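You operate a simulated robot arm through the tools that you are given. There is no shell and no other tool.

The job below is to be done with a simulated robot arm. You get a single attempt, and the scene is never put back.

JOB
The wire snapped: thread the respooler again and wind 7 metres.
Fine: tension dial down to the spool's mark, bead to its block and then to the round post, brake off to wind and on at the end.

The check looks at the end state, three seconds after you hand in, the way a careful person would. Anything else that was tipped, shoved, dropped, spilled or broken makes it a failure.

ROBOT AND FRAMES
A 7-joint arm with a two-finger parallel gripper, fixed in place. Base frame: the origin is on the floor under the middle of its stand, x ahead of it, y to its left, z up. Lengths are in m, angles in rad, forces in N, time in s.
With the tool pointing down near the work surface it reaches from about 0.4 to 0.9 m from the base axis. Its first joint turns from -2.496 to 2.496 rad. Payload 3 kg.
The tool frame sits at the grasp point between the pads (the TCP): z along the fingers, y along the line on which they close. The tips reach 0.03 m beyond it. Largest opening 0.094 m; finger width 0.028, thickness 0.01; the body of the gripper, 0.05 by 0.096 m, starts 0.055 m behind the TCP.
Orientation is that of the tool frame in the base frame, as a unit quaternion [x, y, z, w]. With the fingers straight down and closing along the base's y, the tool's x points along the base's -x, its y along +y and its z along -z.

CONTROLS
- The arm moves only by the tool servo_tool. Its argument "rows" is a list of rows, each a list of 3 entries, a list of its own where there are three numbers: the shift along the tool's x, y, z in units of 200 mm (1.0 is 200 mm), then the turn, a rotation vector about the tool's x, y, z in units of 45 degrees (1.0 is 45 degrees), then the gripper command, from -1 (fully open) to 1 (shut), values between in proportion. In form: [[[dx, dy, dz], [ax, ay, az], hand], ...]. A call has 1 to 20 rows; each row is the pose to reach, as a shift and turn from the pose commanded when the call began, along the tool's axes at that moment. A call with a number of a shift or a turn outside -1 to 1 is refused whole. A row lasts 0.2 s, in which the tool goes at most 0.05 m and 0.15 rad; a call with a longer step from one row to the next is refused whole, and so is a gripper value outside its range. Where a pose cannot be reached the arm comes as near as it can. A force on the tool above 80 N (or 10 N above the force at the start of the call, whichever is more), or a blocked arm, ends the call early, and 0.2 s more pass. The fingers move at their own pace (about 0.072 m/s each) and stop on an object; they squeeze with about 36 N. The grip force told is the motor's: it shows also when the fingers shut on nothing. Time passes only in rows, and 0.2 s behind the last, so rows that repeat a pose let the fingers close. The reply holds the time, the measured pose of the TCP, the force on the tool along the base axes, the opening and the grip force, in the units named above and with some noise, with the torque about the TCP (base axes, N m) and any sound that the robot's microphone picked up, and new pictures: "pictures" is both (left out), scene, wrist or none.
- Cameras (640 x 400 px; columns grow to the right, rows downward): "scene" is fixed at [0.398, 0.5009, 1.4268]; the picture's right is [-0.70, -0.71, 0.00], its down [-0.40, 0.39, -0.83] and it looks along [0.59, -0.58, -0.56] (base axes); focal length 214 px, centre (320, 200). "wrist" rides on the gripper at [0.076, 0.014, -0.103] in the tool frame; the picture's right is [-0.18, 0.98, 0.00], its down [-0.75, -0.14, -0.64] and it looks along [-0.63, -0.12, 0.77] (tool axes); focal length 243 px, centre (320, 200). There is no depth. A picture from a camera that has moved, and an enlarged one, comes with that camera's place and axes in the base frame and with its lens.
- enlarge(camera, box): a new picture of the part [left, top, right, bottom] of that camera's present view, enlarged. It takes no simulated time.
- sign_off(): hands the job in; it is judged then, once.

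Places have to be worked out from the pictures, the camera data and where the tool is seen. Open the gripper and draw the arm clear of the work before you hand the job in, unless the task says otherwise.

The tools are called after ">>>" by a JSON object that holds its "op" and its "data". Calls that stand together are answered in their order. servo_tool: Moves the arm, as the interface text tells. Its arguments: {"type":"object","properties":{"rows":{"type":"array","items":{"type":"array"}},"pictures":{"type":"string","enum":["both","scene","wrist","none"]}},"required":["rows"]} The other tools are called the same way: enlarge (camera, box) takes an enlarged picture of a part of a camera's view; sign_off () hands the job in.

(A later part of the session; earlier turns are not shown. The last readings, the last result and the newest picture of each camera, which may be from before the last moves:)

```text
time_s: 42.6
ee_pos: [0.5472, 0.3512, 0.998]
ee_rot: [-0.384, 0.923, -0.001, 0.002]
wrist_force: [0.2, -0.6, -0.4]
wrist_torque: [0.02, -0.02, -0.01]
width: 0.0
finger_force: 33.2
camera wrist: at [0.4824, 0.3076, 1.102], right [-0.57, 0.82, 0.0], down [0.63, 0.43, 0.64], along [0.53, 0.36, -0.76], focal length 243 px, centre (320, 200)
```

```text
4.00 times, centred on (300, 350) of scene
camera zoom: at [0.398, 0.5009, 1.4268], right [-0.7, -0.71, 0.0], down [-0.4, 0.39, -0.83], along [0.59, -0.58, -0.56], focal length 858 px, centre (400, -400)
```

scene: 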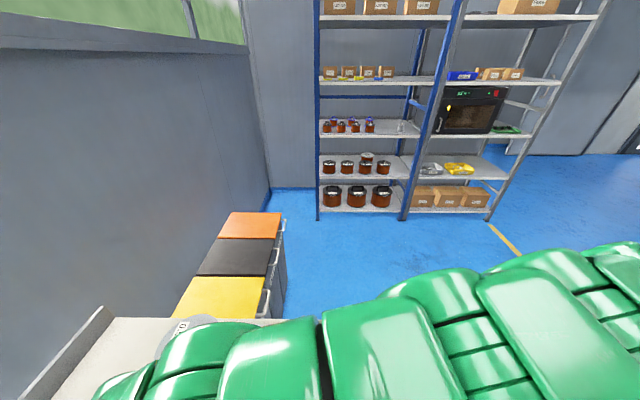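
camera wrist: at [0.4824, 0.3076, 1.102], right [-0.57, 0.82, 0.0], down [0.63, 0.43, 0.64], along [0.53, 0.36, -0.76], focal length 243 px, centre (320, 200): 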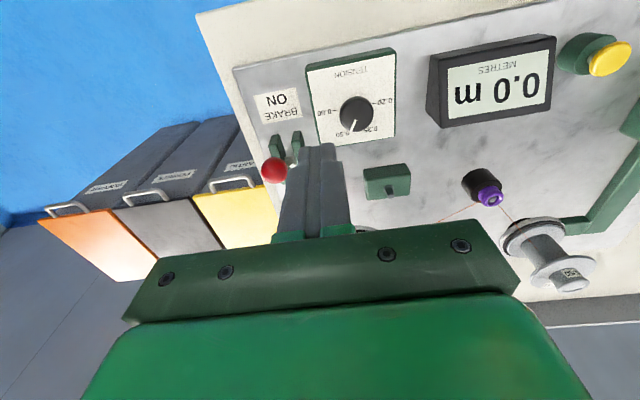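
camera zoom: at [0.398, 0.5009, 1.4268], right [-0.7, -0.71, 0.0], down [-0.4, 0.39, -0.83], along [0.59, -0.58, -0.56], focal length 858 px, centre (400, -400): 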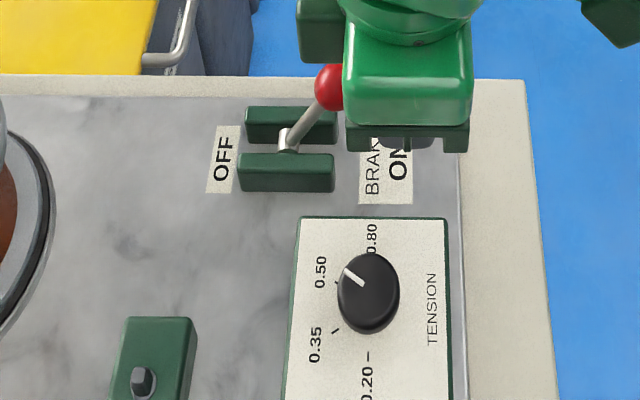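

The dial pointer measures about 120° on my scale again, so the dial is good. The brake ball is at (u 0.676, v -0.188, z 0.908) with its pivot near u 0.712. I'll place the closed fingers just in front of the ball.

>>> {"op": "servo_tool", "data": {"rows": [[[0, -0.125, 0], [0, 0, 0], 1], [[0, -0.247, 0], [0, 0, 0], 1], [[0, -0.247, 0.12], [0, 0, 0], 1], [[0, -0.247, 0.24], [0, 0, 0], 1], [[0, -0.247, 0.365], [0, 0, 0], 1], [[0, -0.247, 0.365], [0, 0, 0], 1]], "pictures": "both"}}

>>> {"op": "enlarge", "data": {"camera": "wrist", "box": [240, 80, 440, 240]}}

>>> {"op": "enlarge", "data": {"camera": "scene", "box": [230, 300, 370, 400]}}

```text
time_s: 44.0
ee_pos: [0.5846, 0.3172, 0.9256]
ee_rot: [-0.384, 0.923, -0.001, 0.002]
wrist_force: [-0.9, -0.4, 0.2]
wrist_torque: [-0.01, -0.01, 0.01]
width: 0.0
finger_force: 32.8
camera wrist: at [0.5205, 0.2733, 1.0309], right [-0.57, 0.82, 0.0], down [0.63, 0.43, 0.64], along [0.53, 0.36, -0.77], focal length 243 px, centre (320, 200)
```

scene: 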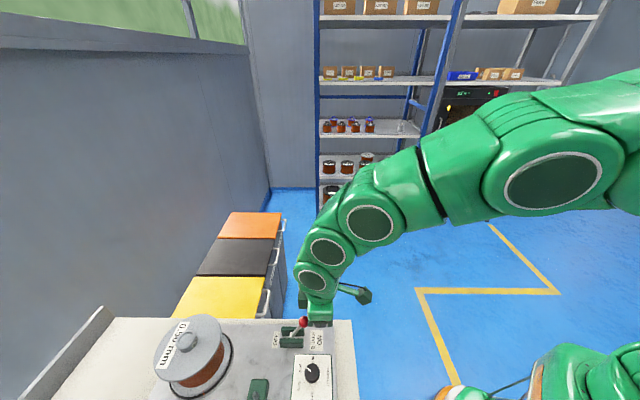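
wrist: 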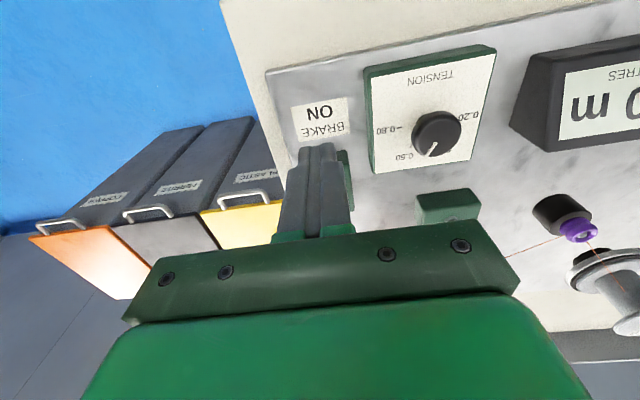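

```text
2.50 times, centred on (340, 160) of wrist
camera zoom: at [0.5205, 0.2733, 1.0309], right [-0.57, 0.82, 0.0], down [0.63, 0.43, 0.64], along [0.53, 0.36, -0.77], focal length 606 px, centre (270, 300)
```

zoom: 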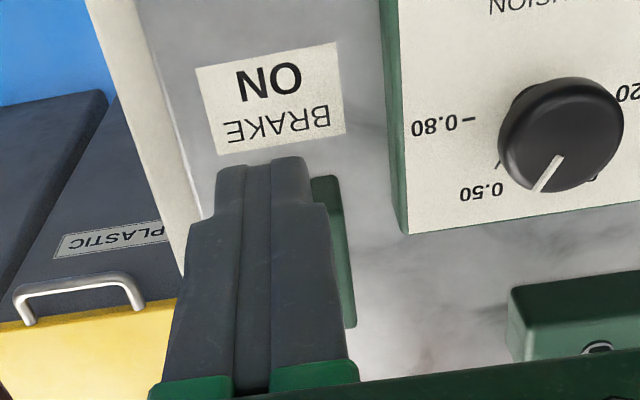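

```text
4.00 times, centred on (300, 350) of scene
camera zoom: at [0.398, 0.5009, 1.4268], right [-0.7, -0.71, 0.0], down [-0.4, 0.39, -0.83], along [0.59, -0.58, -0.56], focal length 858 px, centre (400, -400)
```

zoom: 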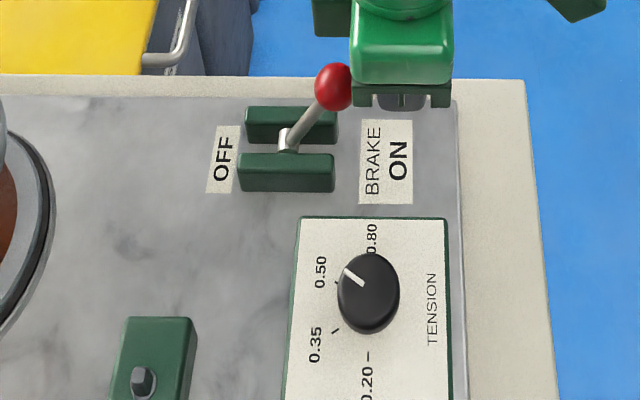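

The fingers are lined up in front of the ball. I'll push along +u in small steps to about u 0.715 and look.

>>> {"op": "servo_tool", "data": {"rows": [[[-0.07, 0, 0], [0, 0, 0], 1], [[-0.14, 0, 0], [0, 0, 0], 1], [[-0.2, 0, 0], [0, 0, 0], 1], [[-0.26, 0, 0], [0, 0, 0], 1], [[-0.32, 0, 0], [0, 0, 0], 1], [[-0.38, 0, 0], [0, 0, 0], 1]], "pictures": "both"}}

>>> {"op": "enlarge", "data": {"camera": "scene", "box": [230, 300, 370, 400]}}

```text
time_s: 45.4
ee_pos: [0.6363, 0.3701, 0.9268]
ee_rot: [-0.384, 0.923, -0.001, 0.002]
wrist_force: [-0.3, 0.4, 0.2]
wrist_torque: [0.03, 0.02, -0.01]
width: 0.0
finger_force: 32.5
camera wrist: at [0.5724, 0.3262, 1.0312], right [-0.57, 0.82, 0.0], down [0.63, 0.43, 0.64], along [0.53, 0.36, -0.77], focal length 243 px, centre (320, 200)
```

scene: 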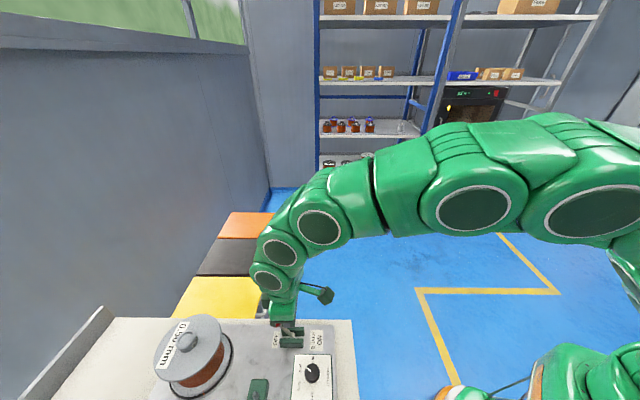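
wrist: 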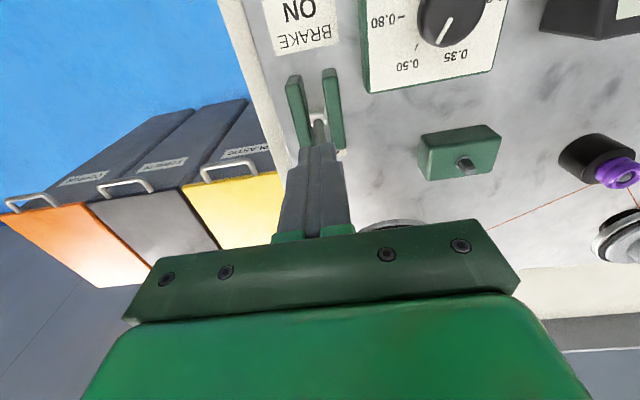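

```text
4.00 times, centred on (300, 350) of scene
camera zoom: at [0.398, 0.5009, 1.4268], right [-0.7, -0.71, 0.0], down [-0.4, 0.39, -0.83], along [0.59, -0.58, -0.56], focal length 858 px, centre (400, -400)
```

zoom: 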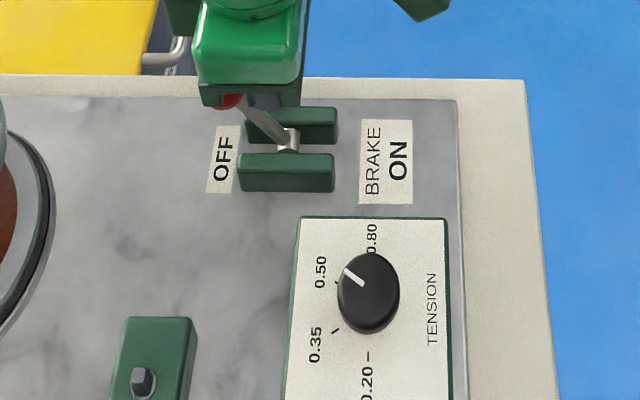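

The lever has gone over to the OFF side and there's no load left on the fingers. I'll back away from it and rise to confirm.

>>> {"op": "servo_tool", "data": {"rows": [[[0.15, 0, 0], [0, 0, 0], 1], [[0.3, 0, 0], [0, 0, 0], 1], [[0.4, 0, -0.15], [0, 0, 0], 1], [[0.45, 0.1, -0.35], [0, 0, 0], 1], [[0.45, 0.25, -0.5], [0, 0, 0], 1], [[0.45, 0.25, -0.5], [0, 0, 0], 1]], "pictures": "both"}}

>>> {"op": "enlarge", "data": {"camera": "scene", "box": [230, 300, 370, 400]}}

>>> {"op": "enlarge", "data": {"camera": "wrist", "box": [200, 60, 400, 200]}}

```text
time_s: 46.8
ee_pos: [0.5379, 0.3427, 1.026]
ee_rot: [-0.383, 0.924, -0.001, 0.002]
wrist_force: [1.1, -0.3, 0.1]
wrist_torque: [-0.02, 0.0, 0.0]
width: 0.0002
finger_force: 32.3
camera wrist: at [0.4728, 0.298, 1.1301], right [-0.57, 0.82, 0.0], down [0.63, 0.43, 0.64], along [0.53, 0.36, -0.77], focal length 243 px, centre (320, 200)
```

scene: 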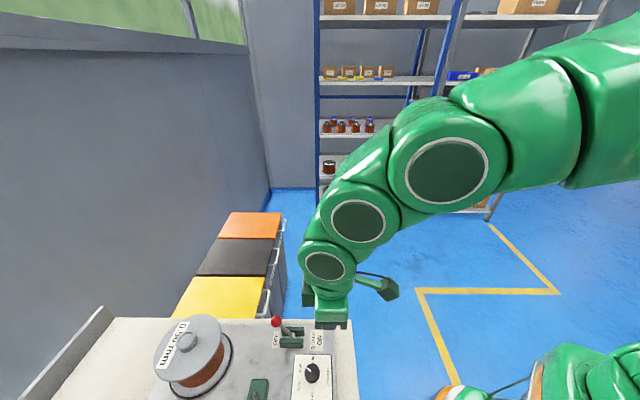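
wrist: 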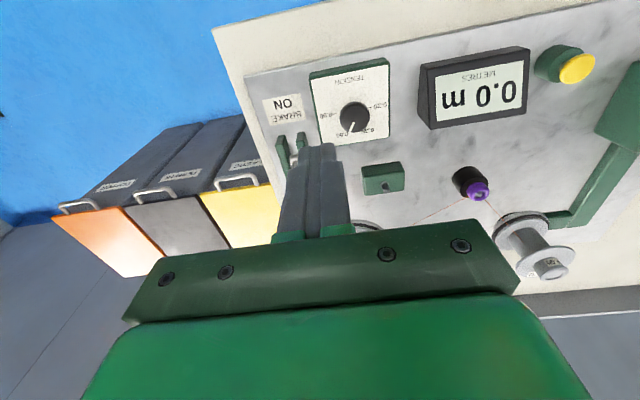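

```text
4.00 times, centred on (300, 350) of scene
camera zoom: at [0.398, 0.5009, 1.4268], right [-0.7, -0.71, 0.0], down [-0.4, 0.39, -0.83], along [0.59, -0.58, -0.56], focal length 858 px, centre (400, -400)
```

zoom: 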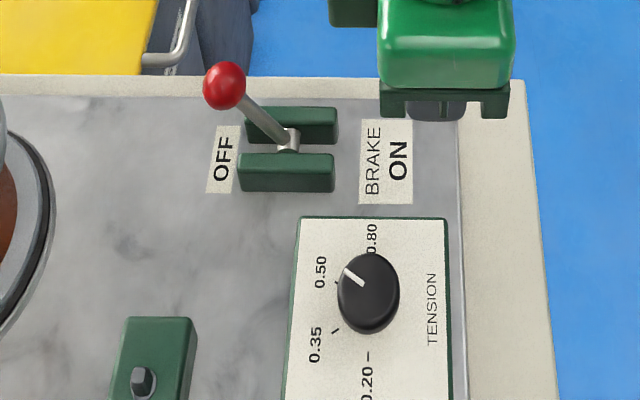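

```text
2.86 times, centred on (300, 130) of wrist
camera zoom: at [0.4728, 0.298, 1.1301], right [-0.57, 0.82, 0.0], down [0.63, 0.43, 0.64], along [0.53, 0.36, -0.77], focal length 693 px, centre (377, 400)
```

zoom: 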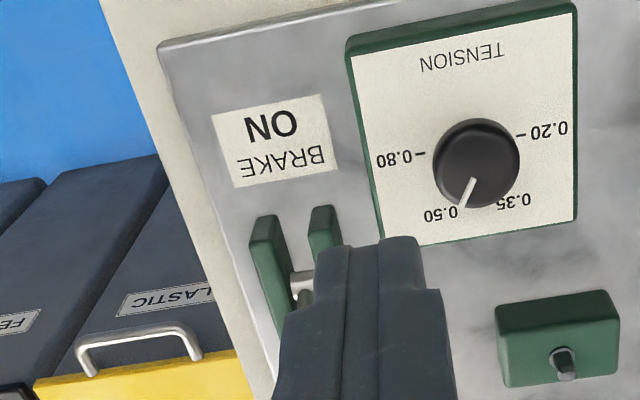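

The brake is at OFF. Now I'll travel left at a safe height to the crank for a close measurement.

>>> {"op": "servo_tool", "data": {"rows": [[[0, 0.2, -0.08], [0, 0, 0], 1], [[0, 0.4, -0.16], [0, 0, 0], 0.5], [[0, 0.6, -0.2], [0, 0, 0], 0], [[0, 0.8, -0.2], [0, 0, 0], -0.15], [[0, 1.0, -0.2], [0, 0, 0], -0.15]], "pictures": "none"}}

>>> {"op": "servo_tool", "data": {"rows": [[[0, 0.2, 0], [0, 0, 0], -0.15], [[0, 0.4, 0], [0, 0, 0], -0.15], [[0, 0.6, 0], [0, 0, 0], -0.15], [[0, 0.8, 0], [0, 0, 0], -0.15], [[0, 0.95, 0], [0, 0, 0], -0.15], [[0, 0.95, 0], [0, 0, 0], -0.15]], "pictures": "both"}}

>>> {"op": "enlarge", "data": {"camera": "wrist", "box": [240, 40, 480, 190]}}

```text
time_s: 48.0
ee_pos: [0.3975, 0.4831, 1.067]
ee_rot: [-0.383, 0.924, -0.001, 0.003]
wrist_force: [-0.2, -0.7, -0.3]
wrist_torque: [0.01, 0.0, 0.03]
width: 0.0542
finger_force: 0.2
```

```text
time_s: 49.4
ee_pos: [0.2611, 0.6174, 1.0672]
ee_rot: [-0.383, 0.924, -0.001, 0.001]
wrist_force: [0.3, 0.2, 0.0]
wrist_torque: [0.01, 0.0, 0.0]
width: 0.0542
finger_force: 0.0
camera wrist: at [0.197, 0.5733, 1.1713], right [-0.57, 0.82, 0.0], down [0.63, 0.43, 0.64], along [0.53, 0.36, -0.77], focal length 243 px, centre (320, 200)
```

scene: 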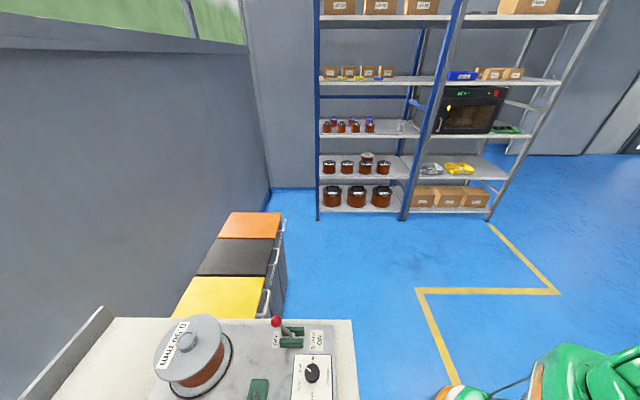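
wrist: 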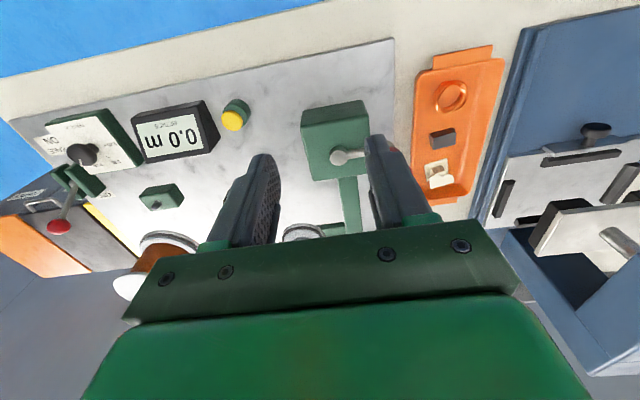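

```text
2.67 times, centred on (360, 115) of wrist
camera zoom: at [0.197, 0.5733, 1.1713], right [-0.57, 0.82, 0.0], down [0.63, 0.43, 0.64], along [0.53, 0.36, -0.77], focal length 647 px, centre (213, 427)
```

zoom: 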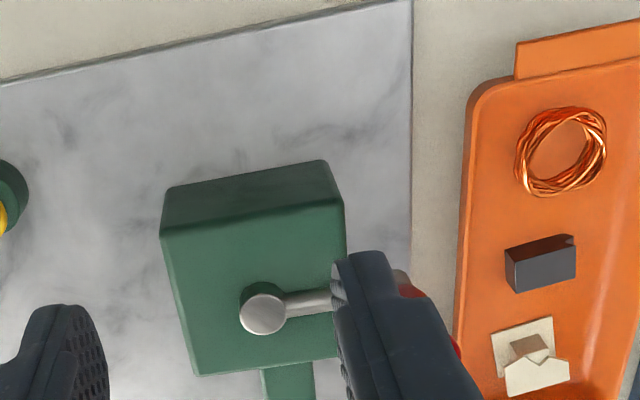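

The crank hub is at (u 0.710, v 0.2605, z 0.889), but a finger hides the handle. I'll shift so the handle shows between the fingers.

>>> {"op": "servo_tool", "data": {"rows": [[[-0.06, 0.125, 0.06], [0, 0, 0], -0.15], [[-0.12, 0.25, 0.12], [0, 0, 0], -0.15], [[-0.19, 0.37, 0.17], [0, 0, 0], -0.15], [[-0.19, 0.37, 0.17], [0, 0, 0], -0.15]], "pictures": "wrist"}}

>>> {"op": "enlarge", "data": {"camera": "wrist", "box": [200, 60, 400, 210]}}

```text
time_s: 50.4
ee_pos: [0.2365, 0.6958, 1.0348]
ee_rot: [-0.383, 0.924, -0.001, 0.002]
wrist_force: [-0.1, -1.1, 0.6]
wrist_torque: [0.01, -0.01, 0.03]
width: 0.0543
finger_force: 0.0
camera wrist: at [0.1725, 0.6521, 1.1386], right [-0.57, 0.82, 0.0], down [0.63, 0.43, 0.64], along [0.53, 0.36, -0.76], focal length 243 px, centre (320, 200)
```

wrist: 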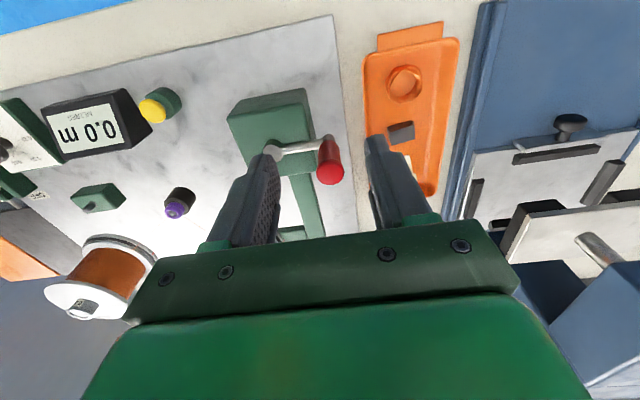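

```text
2.67 times, centred on (300, 135) of wrist
camera zoom: at [0.1725, 0.6521, 1.1386], right [-0.57, 0.82, 0.0], down [0.63, 0.43, 0.64], along [0.53, 0.36, -0.76], focal length 647 px, centre (373, 373)
```

zoom: 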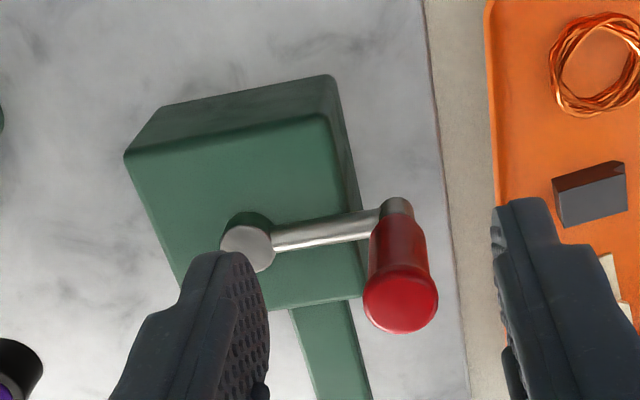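

The handle top is at (u 0.7096, v 0.326, z 0.945), so the crank radius is about 66 mm. Before turning I want to see which side of the take-up spool the wire meets, since that sets the winding direction. I'll move over and look.

>>> {"op": "servo_tool", "data": {"rows": [[[-0.1, -0.19, -0.02], [0, 0, 0], -0.15], [[-0.2, -0.38, -0.04], [0, 0, 0], -0.15], [[-0.3, -0.57, -0.06], [0, 0, 0], -0.15], [[-0.4, -0.76, -0.08], [0, 0, 0], -0.15], [[-0.4, -0.76, -0.08], [0, 0, 0], -0.15]], "pictures": "wrist"}}

>>> {"op": "enlarge", "data": {"camera": "wrist", "box": [200, 100, 400, 240]}}

```text
time_s: 51.6
ee_pos: [0.4013, 0.6461, 1.0482]
ee_rot: [-0.384, 0.924, -0.002, 0.0]
wrist_force: [-0.3, -0.4, -0.3]
wrist_torque: [0.02, 0.01, 0.03]
width: 0.0539
finger_force: 0.1
camera wrist: at [0.3369, 0.6014, 1.1525], right [-0.57, 0.82, 0.0], down [0.63, 0.44, 0.64], along [0.53, 0.36, -0.77], focal length 243 px, centre (320, 200)
```

wrist: 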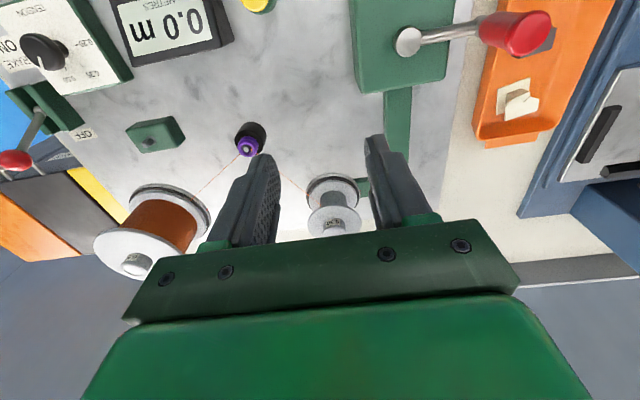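

```text
2.86 times, centred on (300, 170) of wrist
camera zoom: at [0.3369, 0.6014, 1.1525], right [-0.57, 0.82, 0.0], down [0.63, 0.44, 0.64], along [0.53, 0.36, -0.77], focal length 693 px, centre (377, 286)
```

zoom: 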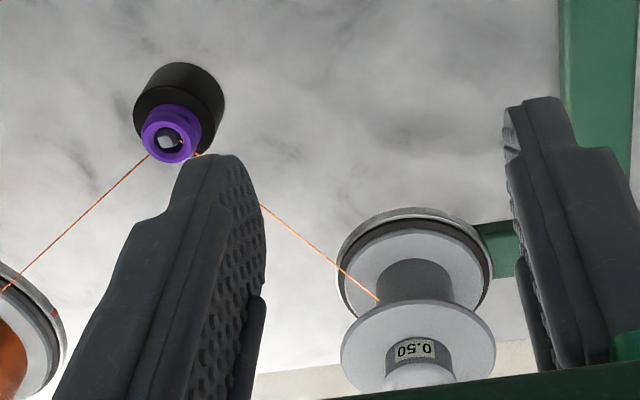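

The wire meets the take-up core on its far, low-v side, so the spool must turn counter-clockwise from above to take wire in. With a belt drive the crank turns the same way. I'll go above the handle and check alignment.

>>> {"op": "servo_tool", "data": {"rows": [[[0.04, 0.19, 0.05], [0, 0, 0], -0.15], [[0.08, 0.38, 0.1], [0, 0, 0], -0.15], [[0.12, 0.57, 0.15], [0, 0, 0], -0.15], [[0.155, 0.765, 0.2], [0, 0, 0], -0.15], [[0.155, 0.765, 0.2], [0, 0, 0], -0.15]], "pictures": "wrist"}}

>>> {"op": "enlarge", "data": {"camera": "wrist", "box": [220, 60, 420, 200]}}

```text
time_s: 52.8
ee_pos: [0.2697, 0.7336, 1.0084]
ee_rot: [-0.383, 0.924, -0.001, 0.001]
wrist_force: [-0.9, -0.6, -0.3]
wrist_torque: [0.0, -0.04, 0.0]
width: 0.0544
finger_force: 0.0
camera wrist: at [0.2057, 0.689, 1.1132], right [-0.57, 0.82, 0.0], down [0.63, 0.43, 0.64], along [0.53, 0.36, -0.76], focal length 243 px, centre (320, 200)
```

wrist: 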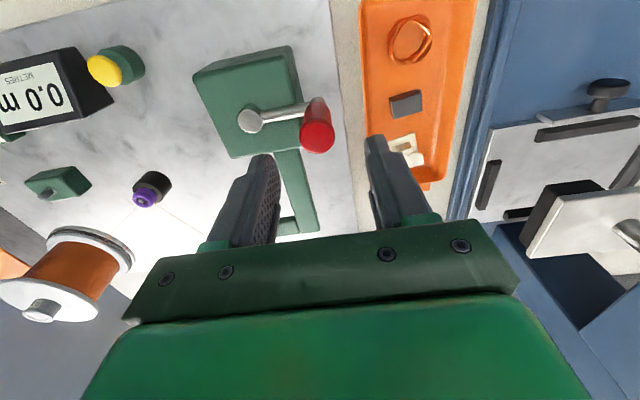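

```text
2.86 times, centred on (320, 130) of wrist
camera zoom: at [0.2057, 0.689, 1.1132], right [-0.57, 0.82, 0.0], down [0.63, 0.43, 0.64], along [0.53, 0.36, -0.76], focal length 693 px, centre (320, 400)
```

zoom: 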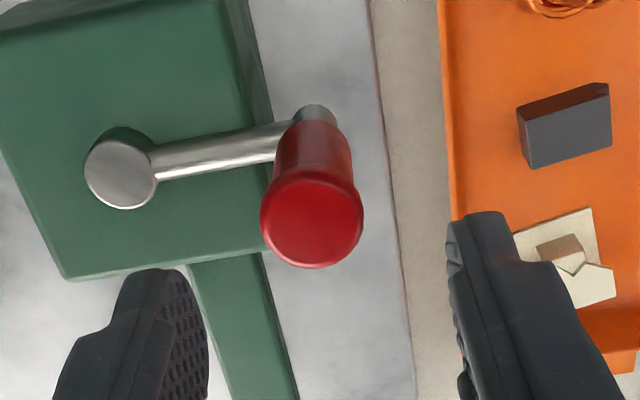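

The handle is at (u 0.7105, v 0.3255) and the hub at (0.710, 0.2605), a radius of 65 mm. I'll correct by 2.5 mm in v, go down to z ≈ 0.938 and close on the handle.

>>> {"op": "servo_tool", "data": {"rows": [[[-0.005, -0.0125, 0.12], [0, 0, 0], -0.15], [[-0.005, -0.0125, 0.24], [0, 0, 0], -0.15], [[-0.005, -0.0125, 0.35], [0, 0, 0], -0.15], [[-0.005, -0.0125, 0.35], [0, 0, 0], -0.15], [[-0.005, -0.0125, 0.35], [0, 0, 0], 0.2], [[-0.005, -0.0125, 0.35], [0, 0, 0], 0.4], [[-0.005, -0.0125, 0.35], [0, 0, 0], 0.6], [[-0.005, -0.0125, 0.35], [0, 0, 0], 1.0]], "pictures": "wrist"}}

>>> {"op": "enlarge", "data": {"camera": "wrist", "box": [220, 80, 420, 220]}}

```text
time_s: 54.6
ee_pos: [0.2711, 0.7312, 0.9383]
ee_rot: [-0.384, 0.923, -0.001, 0.002]
wrist_force: [-18.4, 16.7, -1.7]
wrist_torque: [-0.04, -0.16, 0.02]
width: 0.0259
finger_force: 44.8
camera wrist: at [0.2071, 0.6864, 1.0428], right [-0.57, 0.82, 0.0], down [0.63, 0.43, 0.64], along [0.53, 0.36, -0.77], focal length 243 px, centre (320, 200)
```

wrist: 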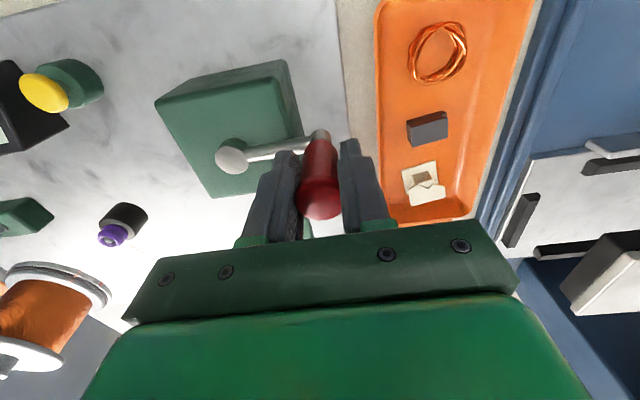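

```text
2.86 times, centred on (320, 150) of wrist
camera zoom: at [0.2071, 0.6864, 1.0428], right [-0.57, 0.82, 0.0], down [0.63, 0.43, 0.64], along [0.53, 0.36, -0.77], focal length 693 px, centre (320, 343)
```

zoom: 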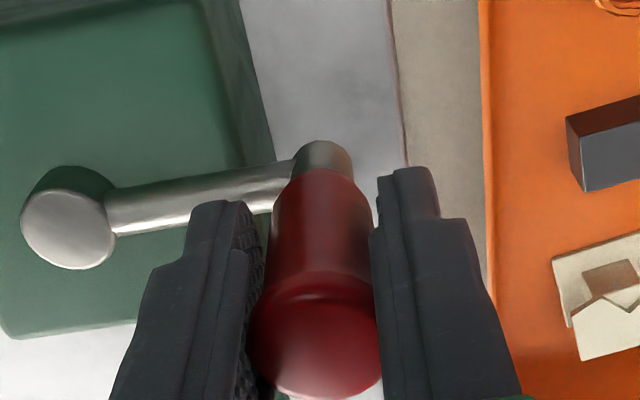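

The handle is gripped (26 mm) with about 25 N outward in v, so the true radius is a touch larger. I'll ease 1.2 mm in +v and turn the first 45° counter-clockwise, then read the forces and the meter.

>>> {"op": "servo_tool", "data": {"rows": [[[0, 0.006, 0], [0, 0, 0], 1], [[0.0516, 0.002, 0], [0, 0, 0], 1], [[0.102, -0.0101, 0], [0, 0, 0], 1], [[0.1498, -0.03, 0], [0, 0, 0], 1], [[0.194, -0.057, 0], [0, 0, 0], 1], [[0.2333, -0.0907, 0], [0, 0, 0], 1]], "pictures": "both"}}

```text
time_s: 56.0
ee_pos: [0.2532, 0.685, 0.9391]
ee_rot: [-0.383, 0.924, -0.001, 0.001]
wrist_force: [-26.1, -1.2, 22.5]
wrist_torque: [-0.51, 0.34, -0.03]
width: 0.0256
finger_force: 45.1
camera wrist: at [0.188, 0.6404, 1.0425], right [-0.57, 0.82, 0.0], down [0.63, 0.44, 0.64], along [0.53, 0.36, -0.77], focal length 243 px, centre (320, 200)
```

scene: 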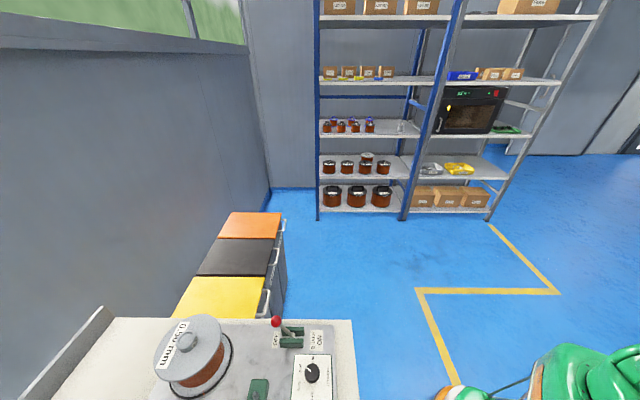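
wrist: 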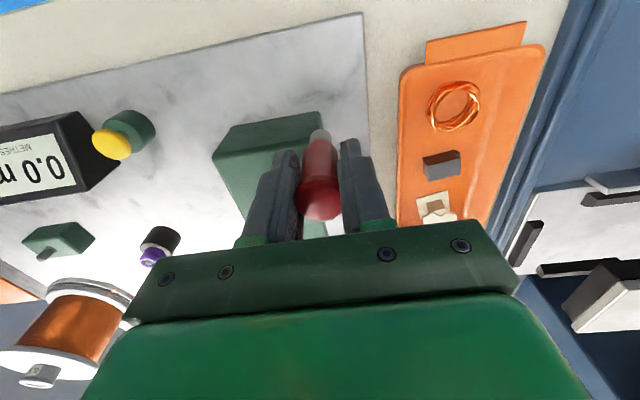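

The crank turned freely through 45°. I'll check the meter and the spool.

>>> {"op": "enlarge", "data": {"camera": "wrist", "box": [0, 80, 160, 200]}}

>>> {"op": "enlarge", "data": {"camera": "scene", "box": [140, 300, 260, 400]}}

```text
3.33 times, centred on (80, 140) of wrist
camera zoom: at [0.188, 0.6404, 1.0425], right [-0.57, 0.82, 0.0], down [0.63, 0.44, 0.64], along [0.53, 0.36, -0.77], focal length 809 px, centre (1120, 400)
```

zoom: 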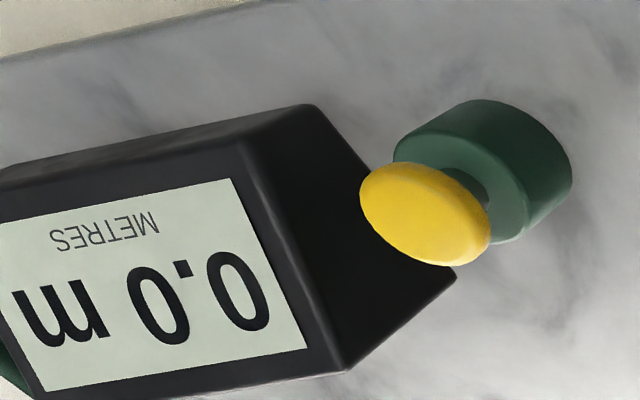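

```text
4.00 times, centred on (200, 350) of scene
camera zoom: at [0.398, 0.5009, 1.4268], right [-0.7, -0.71, 0.0], down [-0.4, 0.39, -0.83], along [0.59, -0.58, -0.56], focal length 858 px, centre (800, -400)
```

zoom: 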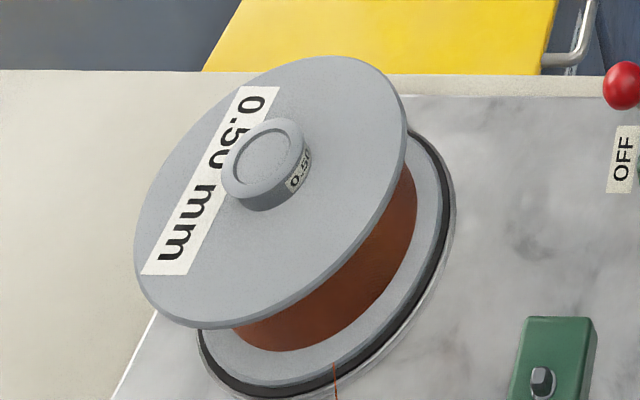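

The meter still shows 0.0 after an eighth of a turn, which may be below its resolution. The outward load suggests a radius nearer 67 mm, so I'll go another 90° on that circle, slightly higher, and check again.

>>> {"op": "servo_tool", "data": {"rows": [[[0.0395, -0.0375, -0.004], [0, 0, 0], 1], [[0.067, -0.0825, -0.004], [0, 0, 0], 1], [[0.087, -0.131, -0.004], [0, 0, 0], 1], [[0.0995, -0.182, -0.004], [0, 0, 0], 1], [[0.1035, -0.2345, -0.004], [0, 0, 0], 1], [[0.0995, -0.287, -0.004], [0, 0, 0], 1], [[0.087, -0.338, -0.004], [0, 0, 0], 1], [[0.067, -0.3865, -0.004], [0, 0, 0], 1], [[0.0395, -0.4315, -0.004], [0, 0, 0], 1], [[0.0055, -0.4715, -0.004], [0, 0, 0], 1]], "pictures": "wrist"}}

>>> {"op": "enlarge", "data": {"camera": "wrist", "box": [0, 40, 320, 240]}}

```text
time_s: 58.2
ee_pos: [0.3188, 0.6204, 0.9382]
ee_rot: [-0.384, 0.923, 0.0, 0.002]
wrist_force: [-1.4, 45.7, -28.5]
wrist_torque: [-0.46, -0.32, 0.04]
width: 0.026
finger_force: 44.9
camera wrist: at [0.2541, 0.5749, 1.0427], right [-0.57, 0.82, 0.0], down [0.63, 0.43, 0.64], along [0.53, 0.36, -0.76], focal length 243 px, centre (320, 200)
```

wrist: 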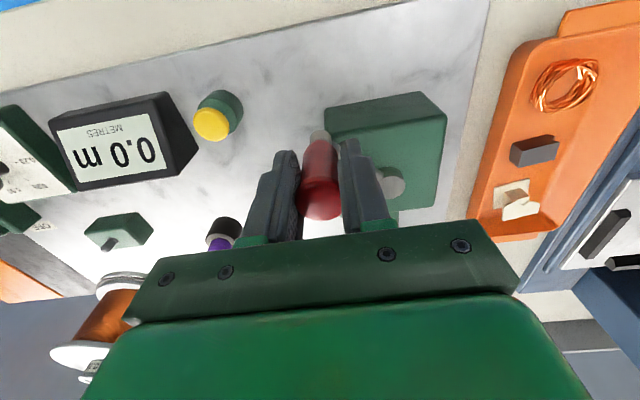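

```text
2.00 times, centred on (160, 140) of wrist
camera zoom: at [0.2541, 0.5749, 1.0427], right [-0.57, 0.82, 0.0], down [0.63, 0.43, 0.64], along [0.53, 0.36, -0.76], focal length 485 px, centre (640, 320)
```

zoom: 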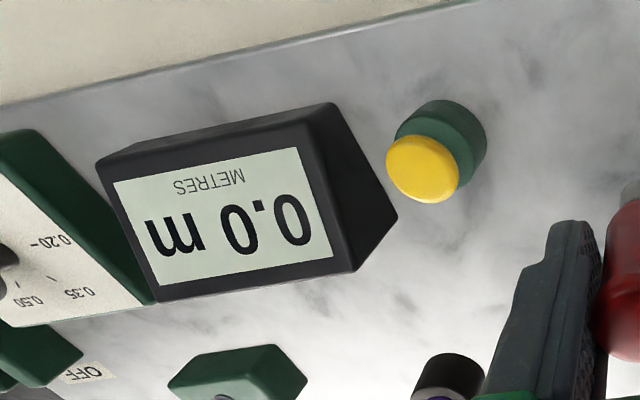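

Still 0.0 after 135° counter-clockwise, so this direction may not count. I'll reverse clockwise along a slightly corrected circle (centre u 0.711, v 0.262, r 66 mm) and watch the meter.

>>> {"op": "servo_tool", "data": {"rows": [[[0.025, 0.0505, 0.002], [0, 0, 0], 1], [[0.052, 0.0945, 0.002], [0, 0, 0], 1], [[0.072, 0.1425, 0.002], [0, 0, 0], 1], [[0.084, 0.193, 0.002], [0, 0, 0], 1], [[0.088, 0.2445, 0.002], [0, 0, 0], 1], [[0.084, 0.296, 0.002], [0, 0, 0], 1], [[0.072, 0.3465, 0.002], [0, 0, 0], 1], [[0.052, 0.3945, 0.002], [0, 0, 0], 1], [[0.025, 0.4385, 0.002], [0, 0, 0], 1], [[-0.0085, 0.478, 0.002], [0, 0, 0], 1]], "pictures": "wrist"}}

>>> {"op": "enlarge", "data": {"camera": "wrist", "box": [0, 40, 320, 240]}}

```text
time_s: 60.4
ee_pos: [0.2525, 0.6874, 0.939]
ee_rot: [-0.384, 0.924, -0.002, 0.002]
wrist_force: [-1.9, 0.7, -23.0]
wrist_torque: [0.68, -0.75, 0.01]
width: 0.0253
finger_force: 45.4
camera wrist: at [0.1885, 0.6435, 1.0424], right [-0.57, 0.82, 0.0], down [0.63, 0.43, 0.64], along [0.53, 0.36, -0.77], focal length 243 px, centre (320, 200)
```

wrist: 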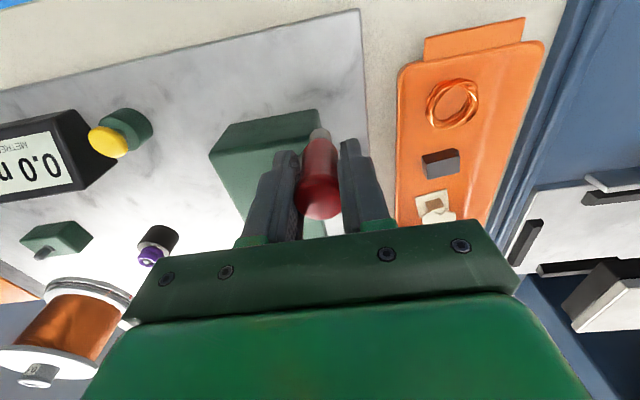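

```text
2.00 times, centred on (160, 140) of wrist
camera zoom: at [0.1885, 0.6435, 1.0424], right [-0.57, 0.82, 0.0], down [0.63, 0.43, 0.64], along [0.53, 0.36, -0.77], focal length 485 px, centre (640, 320)
```

zoom: 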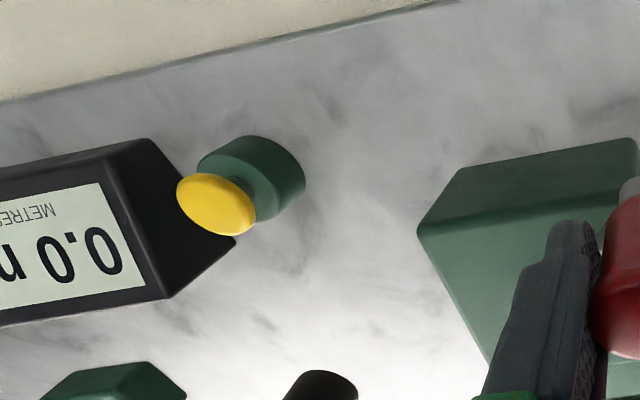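

The corrected circle gives almost no side load. The meter hasn't moved yet, as I'm only undoing the first turn, so I'll carry on clockwise another 135°.

>>> {"op": "servo_tool", "data": {"rows": [[[-0.0395, 0.0335, 0.004], [0, 0, 0], 1], [[-0.0835, 0.0605, 0.004], [0, 0, 0], 1], [[-0.1315, 0.0805, 0.004], [0, 0, 0], 1], [[-0.182, 0.0925, 0.004], [0, 0, 0], 1], [[-0.2335, 0.0965, 0.004], [0, 0, 0], 1], [[-0.285, 0.0925, 0.004], [0, 0, 0], 1], [[-0.3355, 0.0805, 0.004], [0, 0, 0], 1], [[-0.3835, 0.0605, 0.004], [0, 0, 0], 1], [[-0.4275, 0.0335, 0.004], [0, 0, 0], 1], [[-0.467, 0, 0.004], [0, 0, 0], 1], [[-0.5005, -0.0395, 0.004], [0, 0, 0], 1], [[-0.5275, -0.0835, 0.004], [0, 0, 0], 1], [[-0.5475, -0.1315, 0.004], [0, 0, 0], 1], [[-0.5595, -0.182, 0.004], [0, 0, 0], 1], [[-0.5635, -0.2335, 0.004], [0, 0, 0], 1]], "pictures": "both"}}

>>> {"op": "enlarge", "data": {"camera": "wrist", "box": [0, 0, 320, 200]}}

```text
time_s: 63.6
ee_pos: [0.3657, 0.734, 0.939]
ee_rot: [-0.384, 0.924, -0.002, 0.001]
wrist_force: [-22.2, -21.7, -4.2]
wrist_torque: [0.25, -0.61, 0.0]
width: 0.0263
finger_force: 45.0
camera wrist: at [0.3012, 0.6903, 1.0424], right [-0.57, 0.82, 0.0], down [0.63, 0.44, 0.64], along [0.53, 0.36, -0.77], focal length 243 px, centre (320, 200)
```

scene: 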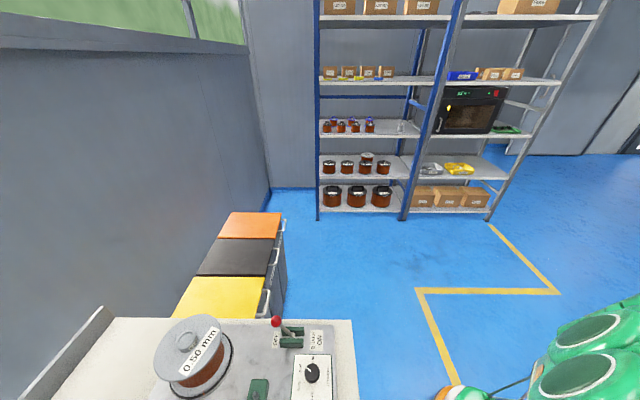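
wrist: 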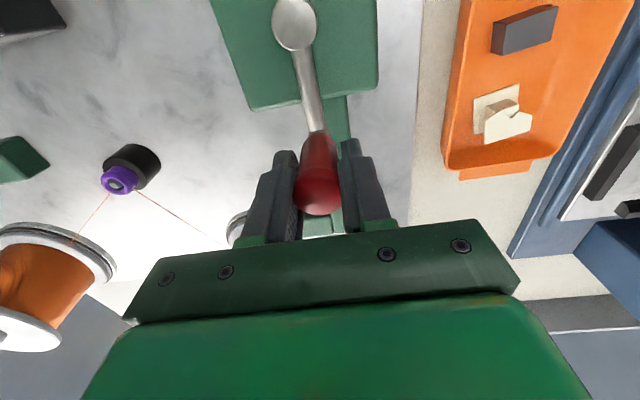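

```text
2.00 times, centred on (160, 100) of wrist
camera zoom: at [0.3012, 0.6903, 1.0424], right [-0.57, 0.82, 0.0], down [0.63, 0.44, 0.64], along [0.53, 0.36, -0.77], focal length 485 px, centre (640, 400)
```

zoom: 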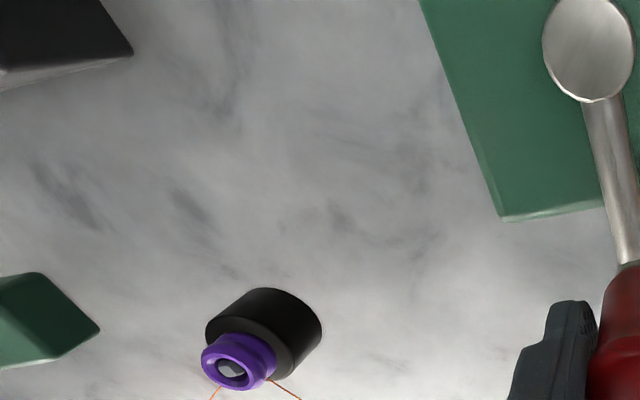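

The supply spool's label has clearly moved, so clockwise winding works. The side load suggests the centre is about 1 mm nearer in u. I'll continue clockwise to the front, where I can read the meter.

>>> {"op": "servo_tool", "data": {"rows": [[[0.0231, -0.1017, 0.002], [0, 0, 0], 1], [[0.0698, -0.1934, 0.002], [0, 0, 0], 1], [[0.1426, -0.2662, 0.002], [0, 0, 0], 1], [[0.2343, -0.3129, 0.002], [0, 0, 0], 1], [[0.336, -0.329, 0.002], [0, 0, 0], 1], [[0.4377, -0.3129, 0.002], [0, 0, 0], 1], [[0.5294, -0.2662, 0.002], [0, 0, 0], 1]], "pictures": "both"}}

>>> {"op": "enlarge", "data": {"camera": "wrist", "box": [0, 40, 320, 240]}}

```text
time_s: 65.2
ee_pos: [0.3256, 0.6226, 0.9375]
ee_rot: [-0.384, 0.923, 0.0, 0.002]
wrist_force: [-2.3, 29.6, -3.6]
wrist_torque: [-0.52, 0.33, -0.04]
width: 0.0256
finger_force: 45.1
camera wrist: at [0.2627, 0.578, 1.0414], right [-0.57, 0.82, 0.0], down [0.63, 0.43, 0.65], along [0.53, 0.37, -0.76], focal length 243 px, centre (320, 200)
```

scene: 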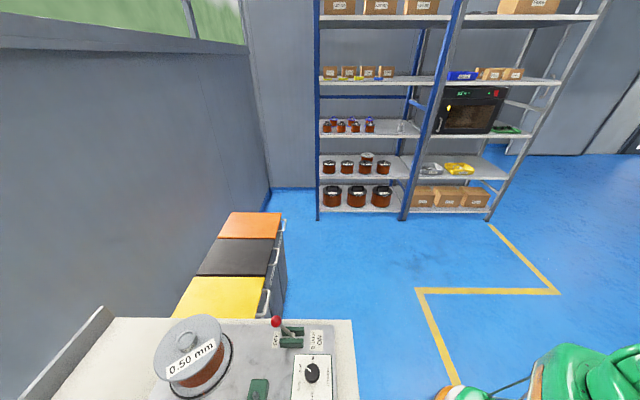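
wrist: 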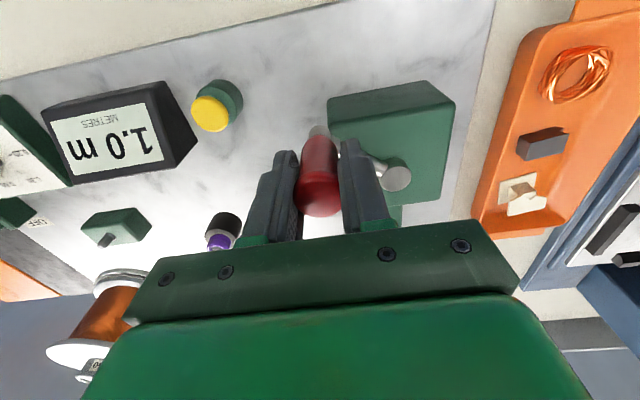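

```text
2.00 times, centred on (160, 140) of wrist
camera zoom: at [0.2627, 0.578, 1.0414], right [-0.57, 0.82, 0.0], down [0.63, 0.43, 0.65], along [0.53, 0.37, -0.76], focal length 485 px, centre (640, 320)
```

zoom: 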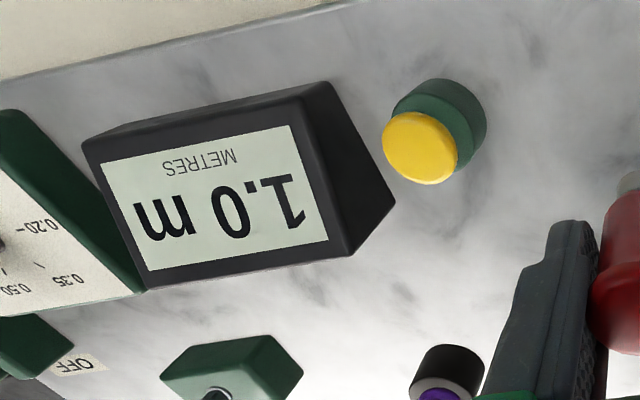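

The meter now reads 1.0 m. I'll take one full clockwise turn on a refined circle (centre 0.710, 0.2618, r 65 mm) to calibrate metres per turn.

>>> {"op": "servo_tool", "data": {"rows": [[[0.0684, 0.074, 0], [0, 0, 0], 1], [[0.1146, 0.1646, 0], [0, 0, 0], 1], [[0.1305, 0.265, 0], [0, 0, 0], 1], [[0.1146, 0.3654, 0], [0, 0, 0], 1], [[0.0684, 0.456, 0], [0, 0, 0], 1], [[-0.0035, 0.5279, 0], [0, 0, 0], 1], [[-0.0941, 0.5741, 0], [0, 0, 0], 1], [[-0.1945, 0.59, 0], [0, 0, 0], 1], [[-0.2949, 0.5741, 0], [0, 0, 0], 1], [[-0.3855, 0.5279, 0], [0, 0, 0], 1], [[-0.4574, 0.456, 0], [0, 0, 0], 1], [[-0.5036, 0.3654, 0], [0, 0, 0], 1], [[-0.5195, 0.265, 0], [0, 0, 0], 1], [[-0.5036, 0.1646, 0], [0, 0, 0], 1], [[-0.4574, 0.074, 0], [0, 0, 0], 1], [[-0.3855, 0.0021, 0], [0, 0, 0], 1], [[-0.2949, -0.0441, 0], [0, 0, 0], 1], [[-0.1945, -0.06, 0], [0, 0, 0], 1], [[-0.0941, -0.0441, 0], [0, 0, 0], 1], [[-0.0035, 0.0021, 0], [0, 0, 0], 1]], "pictures": "both"}}

>>> {"op": "enlarge", "data": {"camera": "wrist", "box": [0, 40, 320, 240]}}

```text
time_s: 69.4
ee_pos: [0.3256, 0.6211, 0.9376]
ee_rot: [-0.384, 0.924, -0.002, 0.0]
wrist_force: [6.8, -32.6, 4.2]
wrist_torque: [-0.61, 0.75, -0.02]
width: 0.0259
finger_force: 45.0
camera wrist: at [0.2626, 0.5778, 1.0416], right [-0.57, 0.82, 0.0], down [0.63, 0.44, 0.64], along [0.53, 0.36, -0.77], focal length 243 px, centre (320, 200)
```

scene: 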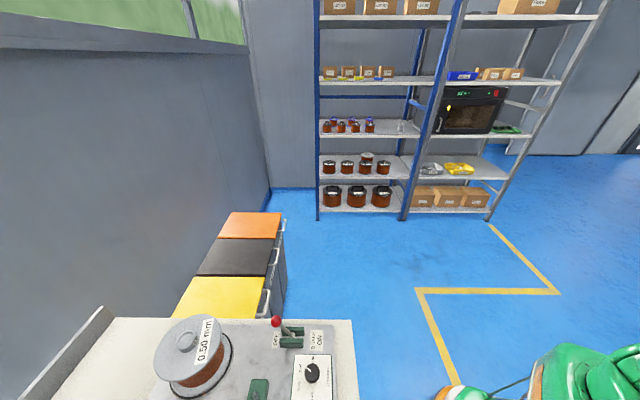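
wrist: 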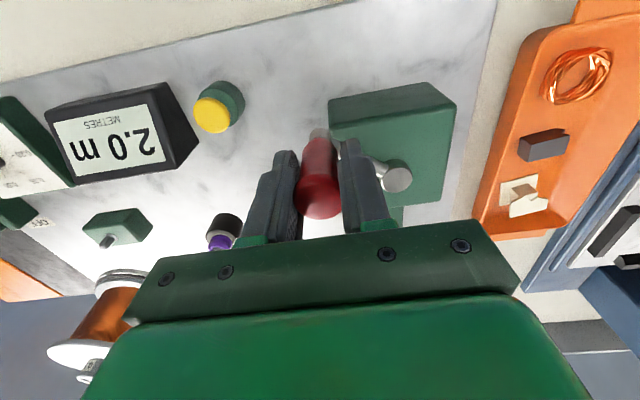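

```text
2.00 times, centred on (160, 140) of wrist
camera zoom: at [0.2626, 0.5778, 1.0416], right [-0.57, 0.82, 0.0], down [0.63, 0.44, 0.64], along [0.53, 0.36, -0.77], focal length 485 px, centre (640, 320)
```

zoom: 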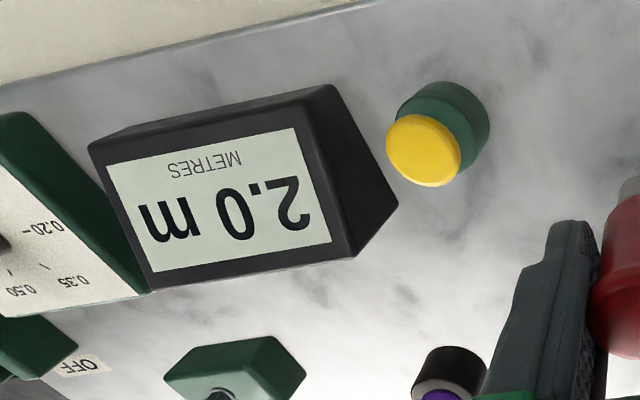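

That full turn took the meter from 1.0 to 2.0 m, so it's about 1 m per turn. I'll make a quarter turn to see whether the meter counts continuously.

>>> {"op": "servo_tool", "data": {"rows": [[[0.0729, 0.071, 0], [0, 0, 0], 1], [[0.1195, 0.1623, 0], [0, 0, 0], 1], [[0.1355, 0.2635, 0], [0, 0, 0], 1], [[0.1195, 0.3647, 0], [0, 0, 0], 1], [[0.0729, 0.456, 0], [0, 0, 0], 1]], "pictures": "wrist"}}

>>> {"op": "enlarge", "data": {"camera": "wrist", "box": [0, 40, 320, 240]}}

```text
time_s: 70.6
ee_pos: [0.2543, 0.6765, 0.937]
ee_rot: [-0.384, 0.923, -0.002, 0.002]
wrist_force: [11.4, 3.0, -18.0]
wrist_torque: [0.81, -0.57, 0.02]
width: 0.0258
finger_force: 44.5
camera wrist: at [0.19, 0.6322, 1.0414], right [-0.57, 0.82, 0.0], down [0.63, 0.43, 0.65], along [0.53, 0.36, -0.76], focal length 243 px, centre (320, 200)
```

wrist: 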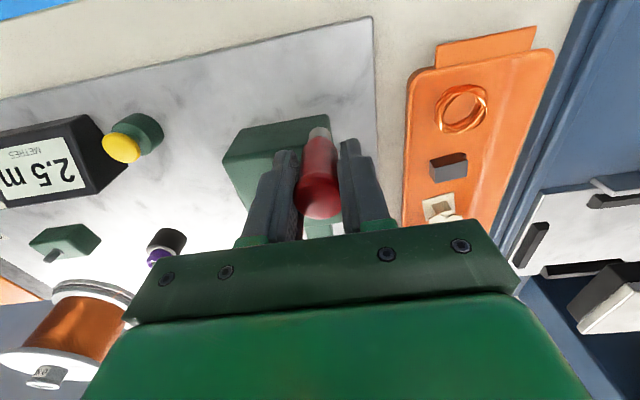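

```text
2.00 times, centred on (160, 140) of wrist
camera zoom: at [0.19, 0.6322, 1.0414], right [-0.57, 0.82, 0.0], down [0.63, 0.43, 0.65], along [0.53, 0.36, -0.76], focal length 485 px, centre (640, 320)
```

zoom: 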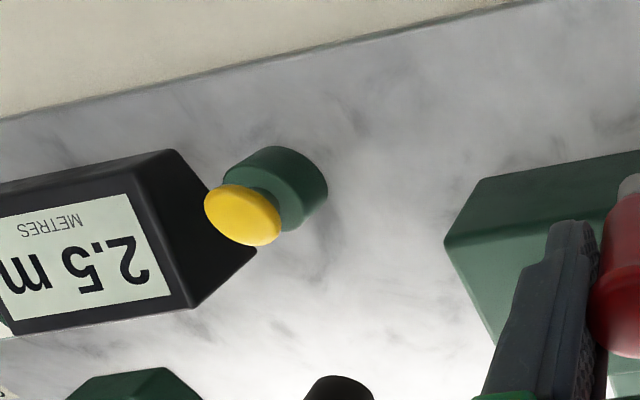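

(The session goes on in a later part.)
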